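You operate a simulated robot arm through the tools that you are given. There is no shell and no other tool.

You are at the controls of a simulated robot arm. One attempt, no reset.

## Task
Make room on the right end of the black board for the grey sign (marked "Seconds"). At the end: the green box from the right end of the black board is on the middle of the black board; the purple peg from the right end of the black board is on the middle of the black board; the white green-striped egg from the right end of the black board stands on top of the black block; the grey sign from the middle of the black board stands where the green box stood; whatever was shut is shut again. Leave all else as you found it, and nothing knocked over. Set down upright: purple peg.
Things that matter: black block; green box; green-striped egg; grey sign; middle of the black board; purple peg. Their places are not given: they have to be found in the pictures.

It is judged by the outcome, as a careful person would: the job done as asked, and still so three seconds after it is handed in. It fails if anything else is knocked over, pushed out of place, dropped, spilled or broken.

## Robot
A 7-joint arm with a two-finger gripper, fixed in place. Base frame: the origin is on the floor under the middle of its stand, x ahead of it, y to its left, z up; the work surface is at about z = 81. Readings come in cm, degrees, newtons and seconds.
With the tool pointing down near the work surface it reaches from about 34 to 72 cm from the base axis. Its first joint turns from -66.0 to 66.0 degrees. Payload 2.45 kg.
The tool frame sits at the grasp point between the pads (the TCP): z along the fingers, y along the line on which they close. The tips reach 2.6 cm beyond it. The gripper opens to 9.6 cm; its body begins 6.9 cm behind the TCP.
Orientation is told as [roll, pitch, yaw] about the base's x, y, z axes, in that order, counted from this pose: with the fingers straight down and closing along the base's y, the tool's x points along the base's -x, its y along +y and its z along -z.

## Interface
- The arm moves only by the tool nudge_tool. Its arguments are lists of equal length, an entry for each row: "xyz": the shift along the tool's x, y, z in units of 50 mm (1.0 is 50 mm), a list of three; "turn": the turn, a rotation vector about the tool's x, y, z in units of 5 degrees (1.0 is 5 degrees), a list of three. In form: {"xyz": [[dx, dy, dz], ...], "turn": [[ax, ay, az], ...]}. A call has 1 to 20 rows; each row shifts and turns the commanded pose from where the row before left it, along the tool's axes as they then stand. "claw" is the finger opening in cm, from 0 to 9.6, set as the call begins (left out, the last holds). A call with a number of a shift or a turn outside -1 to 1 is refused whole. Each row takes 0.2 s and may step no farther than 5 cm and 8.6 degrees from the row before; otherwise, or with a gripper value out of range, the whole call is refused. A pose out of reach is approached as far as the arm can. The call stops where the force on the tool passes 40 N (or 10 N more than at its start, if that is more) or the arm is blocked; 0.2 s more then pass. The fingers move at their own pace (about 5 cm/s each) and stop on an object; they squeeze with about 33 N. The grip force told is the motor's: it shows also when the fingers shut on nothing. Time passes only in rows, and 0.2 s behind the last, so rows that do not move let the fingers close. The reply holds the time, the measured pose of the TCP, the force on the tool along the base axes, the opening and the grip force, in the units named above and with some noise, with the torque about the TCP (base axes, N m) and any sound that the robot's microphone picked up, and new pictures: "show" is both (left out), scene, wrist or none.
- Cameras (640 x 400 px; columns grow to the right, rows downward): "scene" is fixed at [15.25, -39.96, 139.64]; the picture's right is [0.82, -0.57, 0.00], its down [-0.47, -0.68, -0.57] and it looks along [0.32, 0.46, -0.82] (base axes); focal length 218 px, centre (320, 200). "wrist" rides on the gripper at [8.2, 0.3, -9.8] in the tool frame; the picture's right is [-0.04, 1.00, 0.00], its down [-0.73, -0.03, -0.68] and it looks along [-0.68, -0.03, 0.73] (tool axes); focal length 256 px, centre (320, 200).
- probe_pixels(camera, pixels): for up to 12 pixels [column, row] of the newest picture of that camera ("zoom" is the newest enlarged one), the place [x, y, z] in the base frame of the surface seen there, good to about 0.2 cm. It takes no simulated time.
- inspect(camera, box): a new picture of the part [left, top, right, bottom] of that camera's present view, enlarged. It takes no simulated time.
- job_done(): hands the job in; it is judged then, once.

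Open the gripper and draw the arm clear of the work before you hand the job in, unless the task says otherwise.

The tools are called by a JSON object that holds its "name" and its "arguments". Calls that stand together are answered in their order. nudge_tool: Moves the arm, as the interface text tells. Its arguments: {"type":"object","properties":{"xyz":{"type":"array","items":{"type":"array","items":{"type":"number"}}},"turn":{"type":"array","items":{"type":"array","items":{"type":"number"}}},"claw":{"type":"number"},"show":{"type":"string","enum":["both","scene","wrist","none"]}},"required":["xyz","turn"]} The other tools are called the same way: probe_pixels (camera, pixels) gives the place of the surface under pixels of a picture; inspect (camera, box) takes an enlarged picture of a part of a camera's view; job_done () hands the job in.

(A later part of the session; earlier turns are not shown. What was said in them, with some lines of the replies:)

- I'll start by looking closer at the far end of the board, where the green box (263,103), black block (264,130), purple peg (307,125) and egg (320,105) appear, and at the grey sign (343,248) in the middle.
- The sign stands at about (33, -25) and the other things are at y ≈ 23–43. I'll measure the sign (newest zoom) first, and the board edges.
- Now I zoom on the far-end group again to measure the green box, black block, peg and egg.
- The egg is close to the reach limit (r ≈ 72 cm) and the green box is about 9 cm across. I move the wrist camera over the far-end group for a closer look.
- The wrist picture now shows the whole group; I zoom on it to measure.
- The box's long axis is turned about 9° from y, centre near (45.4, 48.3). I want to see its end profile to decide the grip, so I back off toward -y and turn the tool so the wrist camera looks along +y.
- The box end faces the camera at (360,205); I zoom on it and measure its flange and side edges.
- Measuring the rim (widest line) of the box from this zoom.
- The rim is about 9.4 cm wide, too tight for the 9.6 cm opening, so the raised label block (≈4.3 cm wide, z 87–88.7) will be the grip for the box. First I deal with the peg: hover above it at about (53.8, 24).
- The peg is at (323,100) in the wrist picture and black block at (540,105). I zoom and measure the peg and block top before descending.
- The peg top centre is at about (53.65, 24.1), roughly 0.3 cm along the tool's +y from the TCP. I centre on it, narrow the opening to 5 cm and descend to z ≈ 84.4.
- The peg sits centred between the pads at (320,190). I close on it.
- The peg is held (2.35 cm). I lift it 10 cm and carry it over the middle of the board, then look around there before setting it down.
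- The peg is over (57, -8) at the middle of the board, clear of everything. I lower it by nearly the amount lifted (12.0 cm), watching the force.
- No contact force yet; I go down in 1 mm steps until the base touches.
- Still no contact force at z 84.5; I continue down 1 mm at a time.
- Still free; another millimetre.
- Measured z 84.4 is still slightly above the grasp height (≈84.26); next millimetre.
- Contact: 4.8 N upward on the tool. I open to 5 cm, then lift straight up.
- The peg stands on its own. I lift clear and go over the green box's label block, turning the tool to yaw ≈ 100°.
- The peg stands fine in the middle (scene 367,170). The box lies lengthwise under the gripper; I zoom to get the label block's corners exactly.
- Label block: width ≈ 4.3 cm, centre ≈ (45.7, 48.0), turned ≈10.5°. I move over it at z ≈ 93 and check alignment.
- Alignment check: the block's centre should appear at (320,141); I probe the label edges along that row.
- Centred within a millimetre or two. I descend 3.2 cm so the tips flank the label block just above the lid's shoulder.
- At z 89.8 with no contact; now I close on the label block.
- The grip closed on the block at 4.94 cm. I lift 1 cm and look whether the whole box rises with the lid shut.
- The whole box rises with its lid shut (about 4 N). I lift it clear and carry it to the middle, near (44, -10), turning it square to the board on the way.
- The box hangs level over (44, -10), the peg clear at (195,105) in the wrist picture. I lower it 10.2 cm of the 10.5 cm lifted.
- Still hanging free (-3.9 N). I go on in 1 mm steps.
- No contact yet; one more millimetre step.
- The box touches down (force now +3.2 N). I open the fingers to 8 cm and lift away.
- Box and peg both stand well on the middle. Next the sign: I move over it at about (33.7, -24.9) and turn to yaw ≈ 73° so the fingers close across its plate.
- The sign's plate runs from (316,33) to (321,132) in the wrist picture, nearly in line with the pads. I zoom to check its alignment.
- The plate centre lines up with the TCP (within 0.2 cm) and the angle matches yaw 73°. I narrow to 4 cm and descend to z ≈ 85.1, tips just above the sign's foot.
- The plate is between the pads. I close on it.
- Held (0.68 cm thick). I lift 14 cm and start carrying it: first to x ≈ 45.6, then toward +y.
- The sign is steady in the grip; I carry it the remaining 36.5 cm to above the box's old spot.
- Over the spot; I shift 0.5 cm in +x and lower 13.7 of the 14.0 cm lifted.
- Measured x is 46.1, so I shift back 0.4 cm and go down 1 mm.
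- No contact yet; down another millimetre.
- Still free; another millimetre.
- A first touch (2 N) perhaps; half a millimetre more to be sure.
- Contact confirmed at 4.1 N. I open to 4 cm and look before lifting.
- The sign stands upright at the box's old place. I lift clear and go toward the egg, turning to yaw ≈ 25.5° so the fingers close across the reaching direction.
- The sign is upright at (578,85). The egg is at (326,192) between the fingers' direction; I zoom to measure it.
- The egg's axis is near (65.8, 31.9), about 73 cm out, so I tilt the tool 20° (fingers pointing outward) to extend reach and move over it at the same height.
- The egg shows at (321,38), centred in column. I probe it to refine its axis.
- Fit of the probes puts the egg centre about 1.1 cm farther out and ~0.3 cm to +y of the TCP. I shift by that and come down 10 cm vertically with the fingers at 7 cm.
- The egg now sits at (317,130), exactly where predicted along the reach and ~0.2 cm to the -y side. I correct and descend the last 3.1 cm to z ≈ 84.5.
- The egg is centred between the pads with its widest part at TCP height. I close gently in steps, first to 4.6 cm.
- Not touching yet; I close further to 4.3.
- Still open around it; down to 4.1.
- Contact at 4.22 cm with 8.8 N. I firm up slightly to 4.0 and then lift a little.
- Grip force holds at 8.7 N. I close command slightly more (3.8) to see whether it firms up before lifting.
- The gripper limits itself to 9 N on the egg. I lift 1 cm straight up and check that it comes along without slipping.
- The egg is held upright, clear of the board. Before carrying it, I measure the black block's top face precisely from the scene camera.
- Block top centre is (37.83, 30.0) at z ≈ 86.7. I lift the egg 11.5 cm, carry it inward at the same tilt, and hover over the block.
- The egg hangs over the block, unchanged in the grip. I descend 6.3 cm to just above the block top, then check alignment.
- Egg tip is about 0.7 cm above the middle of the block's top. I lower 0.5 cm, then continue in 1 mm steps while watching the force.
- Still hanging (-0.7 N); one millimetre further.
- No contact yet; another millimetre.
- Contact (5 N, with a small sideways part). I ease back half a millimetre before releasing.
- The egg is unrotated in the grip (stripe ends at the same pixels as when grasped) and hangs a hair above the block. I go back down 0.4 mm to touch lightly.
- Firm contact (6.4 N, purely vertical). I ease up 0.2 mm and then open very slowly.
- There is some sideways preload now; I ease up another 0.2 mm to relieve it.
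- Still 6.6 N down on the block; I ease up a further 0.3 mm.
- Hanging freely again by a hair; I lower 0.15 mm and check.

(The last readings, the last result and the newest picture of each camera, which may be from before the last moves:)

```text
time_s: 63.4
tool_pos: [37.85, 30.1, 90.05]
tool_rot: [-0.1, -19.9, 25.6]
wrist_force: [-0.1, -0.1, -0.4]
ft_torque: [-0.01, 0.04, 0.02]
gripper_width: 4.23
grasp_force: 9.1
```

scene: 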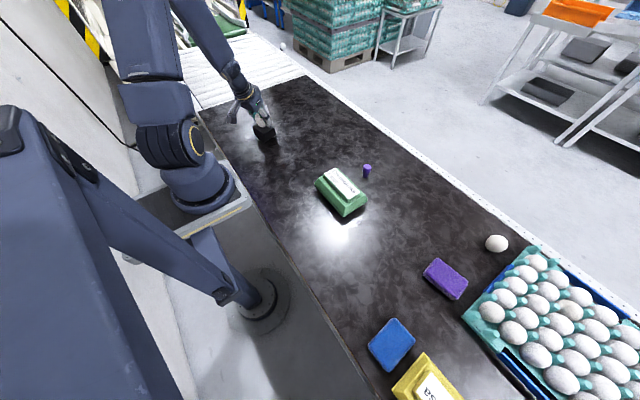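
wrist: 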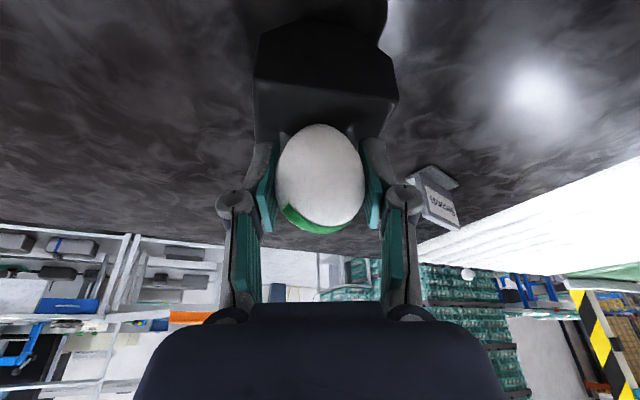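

Force is about zero, so the egg is just at the surface with no preload. I open slightly to 4.5 cm and watch.

{"name": "nudge_tool", "arguments": {"xyz": [[0, 0, 0], [0, 0, 0]], "turn": [[0, 0, 0], [0, 0, 0]], "claw": 4.5}}

{"name": "inspect", "arguments": {"camera": "wrist", "box": [220, 80, 420, 240]}}

```text
time_s: 64.0
tool_pos: [37.74, 29.95, 90.05]
tool_rot: [-0.1, -20.0, 25.6]
wrist_force: [-0.1, 0.6, -0.5]
ft_torque: [0.02, -0.01, -0.01]
gripper_width: 4.51
grasp_force: 0.1
```

scene: 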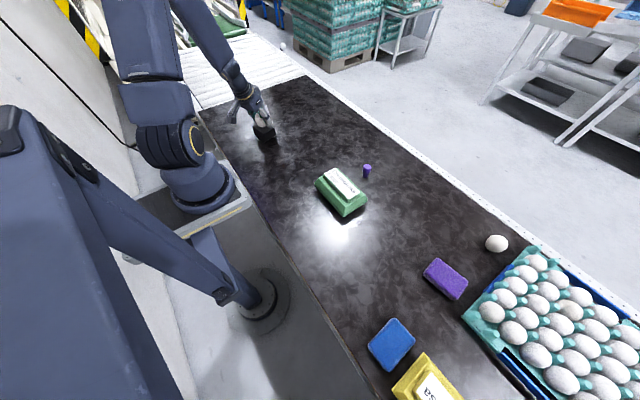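
wrist: 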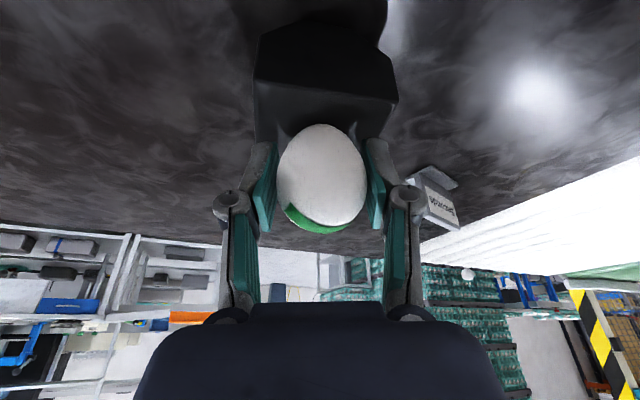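

```text
2.50 times, centred on (320, 160) of wrist
```

zoom: 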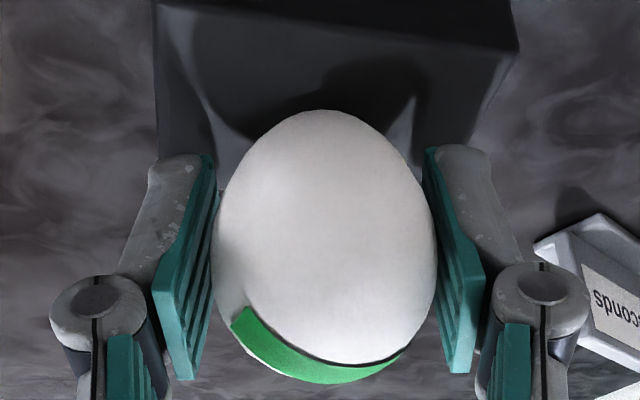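

The egg shifted barely (about 1 mm); I hold still for a moment to see whether it stays put before opening wider.

{"name": "nudge_tool", "arguments": {"xyz": [[0, 0, 0], [0, 0, 0], [0, 0, 0], [0, 0, 0]], "turn": [[0, 0, 0], [0, 0, 0], [0, 0, 0], [0, 0, 0]], "show": "wrist"}}

{"name": "inspect", "arguments": {"camera": "wrist", "box": [220, 80, 420, 240]}}

```text
time_s: 65.0
tool_pos: [37.77, 29.9, 90.01]
tool_rot: [-0.1, -20.1, 25.6]
wrist_force: [0.1, -0.3, -0.3]
ft_torque: [0.01, -0.01, -0.01]
gripper_width: 4.52
grasp_force: 0.2
```

wrist: 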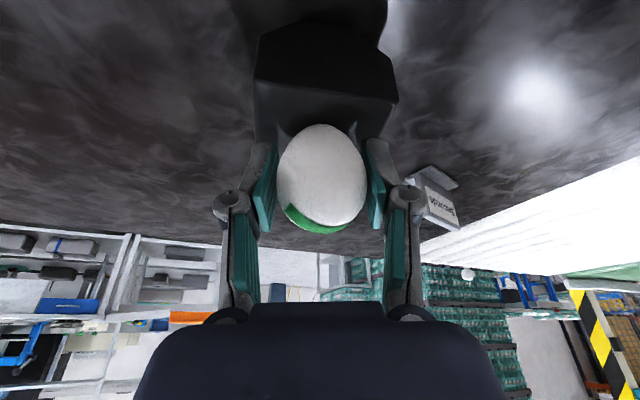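

```text
2.50 times, centred on (320, 160) of wrist
```

zoom: 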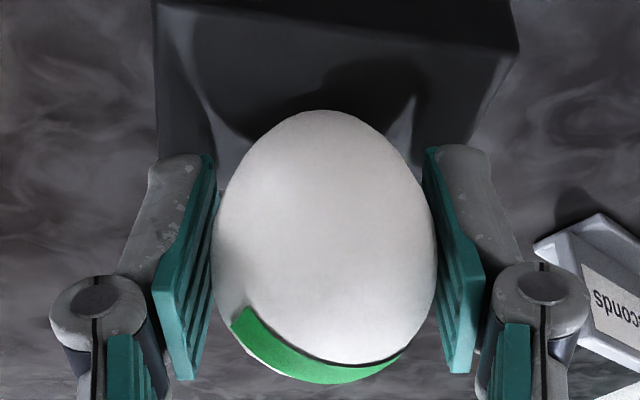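

It is still. To find out whether it leans on the right pad, I open a little more, to 4.8 cm, and compare.

{"name": "nudge_tool", "arguments": {"xyz": [[0, 0, 0], [0, 0, 0]], "turn": [[0, 0, 0], [0, 0, 0]], "claw": 4.8, "show": "wrist"}}

{"name": "inspect", "arguments": {"camera": "wrist", "box": [220, 80, 420, 240]}}

```text
time_s: 65.6
tool_pos: [37.78, 30.02, 90.09]
tool_rot: [-0.2, -20.0, 25.6]
wrist_force: [-0.5, 0.7, -0.2]
ft_torque: [-0.01, -0.03, 0.02]
gripper_width: 4.82
grasp_force: 0.0
```

wrist: 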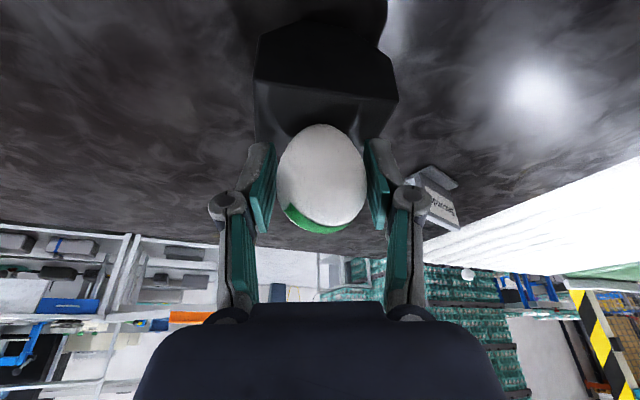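

```text
2.50 times, centred on (320, 160) of wrist
```

zoom: 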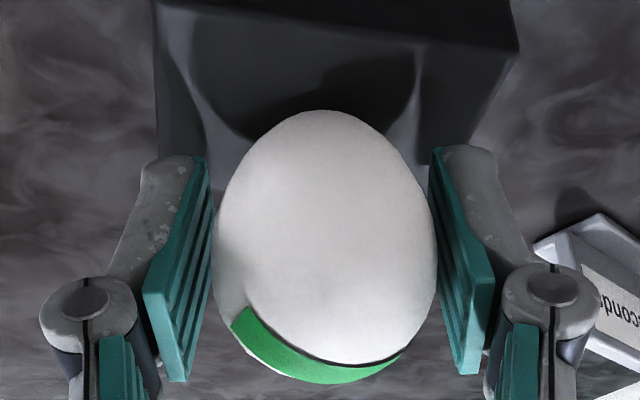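

The egg stayed exactly in place (215–437 in both zooms), so it stands on its own. I open to 7 cm.

{"name": "nudge_tool", "arguments": {"xyz": [[0, 0, 0], [0, 0, 0], [0, 0, 0]], "turn": [[0, 0, 0], [0, 0, 0], [0, 0, 0]], "claw": 7.0, "show": "wrist"}}

```text
time_s: 66.4
tool_pos: [37.79, 30.0, 90.01]
tool_rot: [-0.1, -19.9, 25.5]
wrist_force: [0.5, -0.2, 0.1]
ft_torque: [-0.02, -0.01, 0.01]
gripper_width: 7.0
grasp_force: 0.0
```

wrist: 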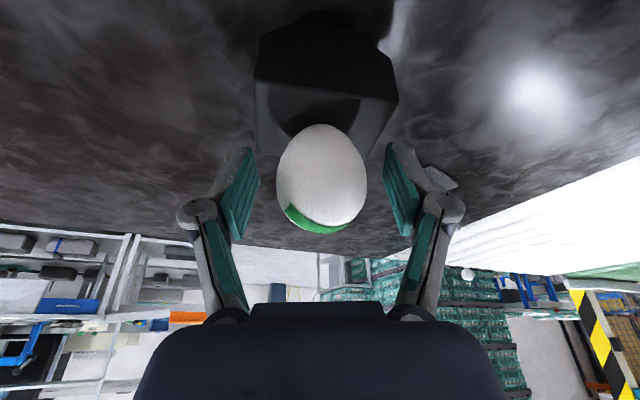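

The egg stands free between the open fingers. I rise straight up 12 cm with the tilt kept, so the pads pass on both sides of it.

{"name": "nudge_tool", "arguments": {"xyz": [[-0.102, 0, -0.282], [-0.205, 0, -0.564], [-0.274, 0, -0.752], [-0.24, 0, -0.658]], "turn": [[0, 0, 0], [0, 0, 0], [0, 0, 0], [0, 0, 0]]}}

{"name": "inspect", "arguments": {"camera": "scene", "box": [234, 87, 304, 147]}}

```text
time_s: 67.4
tool_pos: [37.41, 30.06, 102.09]
tool_rot: [-0.1, -20.1, 25.9]
wrist_force: [0.4, 0.4, -1.1]
ft_torque: [0.01, -0.01, -0.01]
gripper_width: 7.01
grasp_force: 0.1
```

scene: 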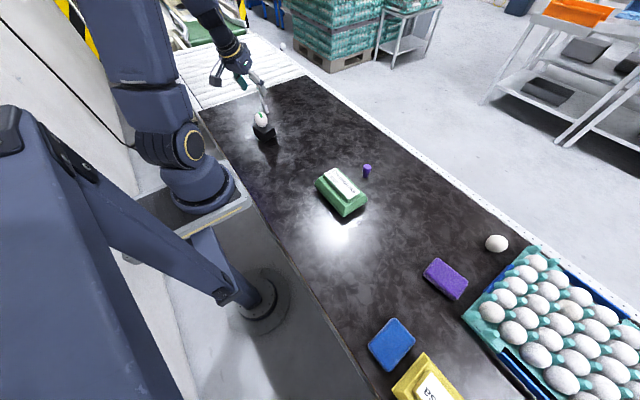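
wrist: 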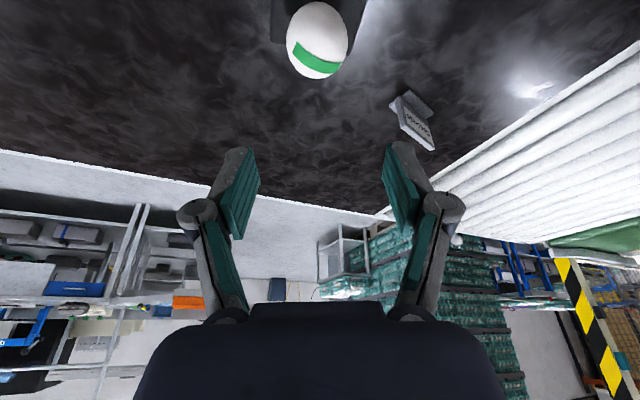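

```text
6.67 times, centred on (269, 117) of scene
```

zoom: 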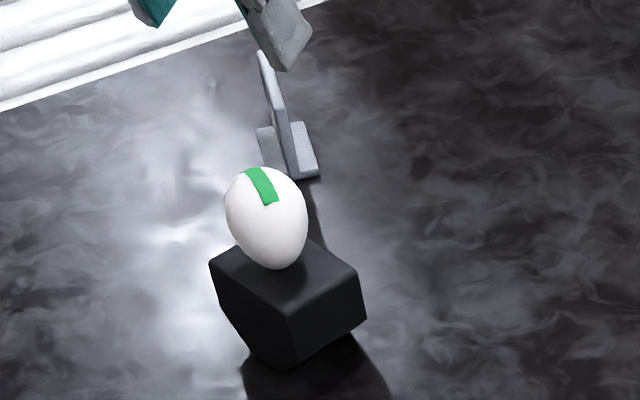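

The egg stands upright on the black block, the sign upright behind it. I raise further, straighten the tool and draw the arm back to about its starting pose.

{"name": "nudge_tool", "arguments": {"xyz": [[-0.33, 0, -0.92], [0, 0, 0], [0, 0, 0], [0, 0, 0], [0, 0, 0], [0, 0, 0], [0, 0, 0], [0, 0, 0], [0, 0, 0], [0, 0, 0], [-0.35, -0.85, 0], [-0.35, -0.85, 0], [-0.35, -0.85, 0], [-0.35, -0.85, 0]], "turn": [[0, 0, 0], [0, 1, 0], [0, 1, 0], [0, 1, 0], [0, 1, 0], [0, 0, 1], [0, 0, 1], [0, 0, 1], [0, 0, 1], [0, 0, 1], [0, 0, 0], [0, 0, 0], [0, 0, 0], [0, 0, 0]], "claw": 9.6}}

{"name": "inspect", "arguments": {"camera": "scene", "box": [220, 80, 400, 220]}}

{"name": "inspect", "arguments": {"camera": "scene", "box": [244, 92, 294, 142]}}

```text
time_s: 70.4
tool_pos: [45.24, 13.02, 106.94]
tool_rot: [0.1, 0.0, 0.6]
wrist_force: [-1.5, -1.1, -0.2]
ft_torque: [0.05, 0.0, 0.02]
gripper_width: 9.59
grasp_force: 0.0
```

scene: 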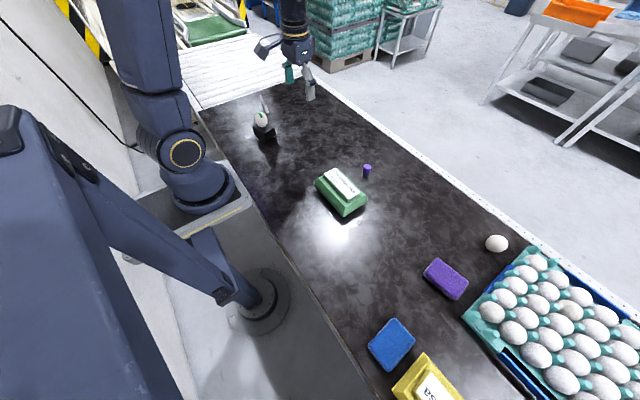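
wrist: 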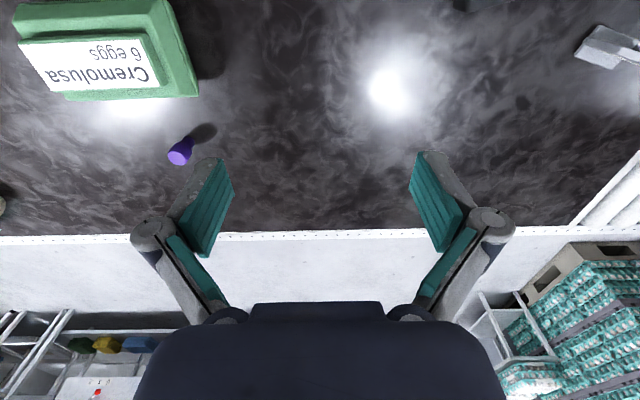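

```text
2.86 times, centred on (310, 150) of scene
```

zoom: 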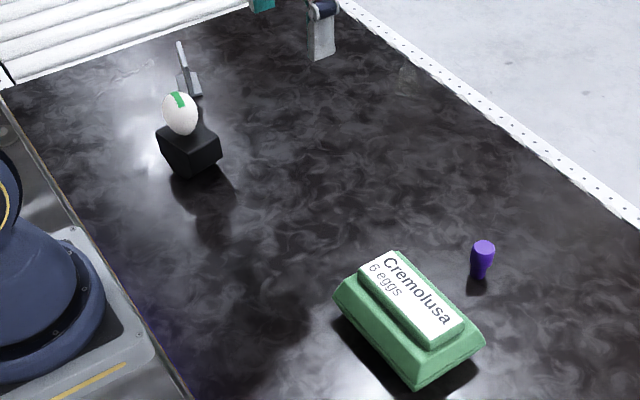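

```text
8.00 times, centred on (269, 117) of scene
```

zoom: 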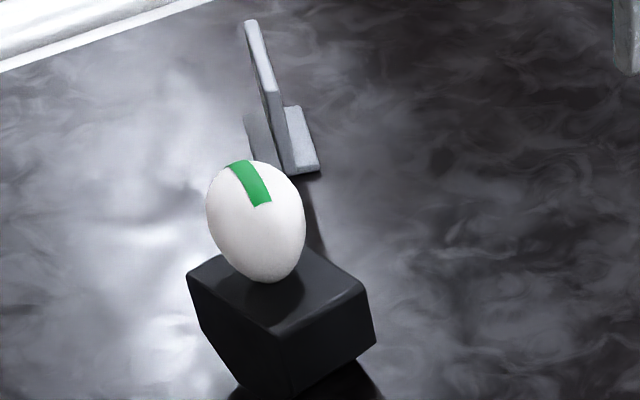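

Everything looks settled: box and peg on the middle, egg upright on the block, sign upright at the back. I verify positions of the sign, egg, block and peg once more.

{"name": "probe_pixels", "arguments": {"camera": "zoom", "pixels": [[268, 92], [250, 25], [315, 168], [250, 165], [255, 200], [268, 330], [362, 292], [192, 272]]}}

{"name": "probe_pixels", "arguments": {"camera": "scene", "pixels": [[367, 167], [343, 185], [497, 241], [444, 278], [391, 343], [425, 385]]}}

```text
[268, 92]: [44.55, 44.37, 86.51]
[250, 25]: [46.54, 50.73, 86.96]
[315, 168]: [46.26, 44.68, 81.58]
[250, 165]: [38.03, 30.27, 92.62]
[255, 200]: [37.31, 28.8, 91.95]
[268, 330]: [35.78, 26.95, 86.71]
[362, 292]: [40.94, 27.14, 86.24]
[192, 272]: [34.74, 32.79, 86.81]
```

```text
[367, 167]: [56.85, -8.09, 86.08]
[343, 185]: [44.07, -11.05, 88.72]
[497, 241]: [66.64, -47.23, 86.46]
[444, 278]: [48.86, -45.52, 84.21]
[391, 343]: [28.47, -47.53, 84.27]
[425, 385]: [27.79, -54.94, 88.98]
```

The sign's centre is (45.5, 47.6), where the box stood, and the egg is centred on the unmoved block. The peg is upright at (56.9, -8.1), the shut box is at (44, -10), and the other things I probed haven't moved. The gripper is open and clear of the work, so I hand the job in.

{"name": "job_done", "arguments": {}}

```text
The job is handed in.
```

I handed the job in with everything moved as asked. Nothing was knocked over or dropped, and the four other objects I re-measured had not moved. I don't have the verdict yet.

| Object | Where it is now (x, y in cm) | State |
|---|---|---|
| Green box | middle of the black board, about (44, -10) | lid stayed shut |
| Purple peg | middle of the black board, about (57, -8) | upright |
| Green-striped egg | centred on top of the black block, about (38, 30) | standing upright; the block did not move |
| Grey sign | about (45.5, 47.6), within half a centimetre of the green box's old centre | upright, facing the same way as before |

- **Lid:** the green box was the only shut thing I handled. I carried it by the raised label block on its lid, because the box itself was too wide for the gripper, and the lid never lifted.
- **Middle of the board:** I could not see the far edge of the board. I took the middle to be the stretch between the two groups of objects, which includes where the sign first stood.
- **Box angle:** I set the green box down square to the board, about 10° from its original angle.

The gripper is open and the arm is drawn back close to its starting pose.
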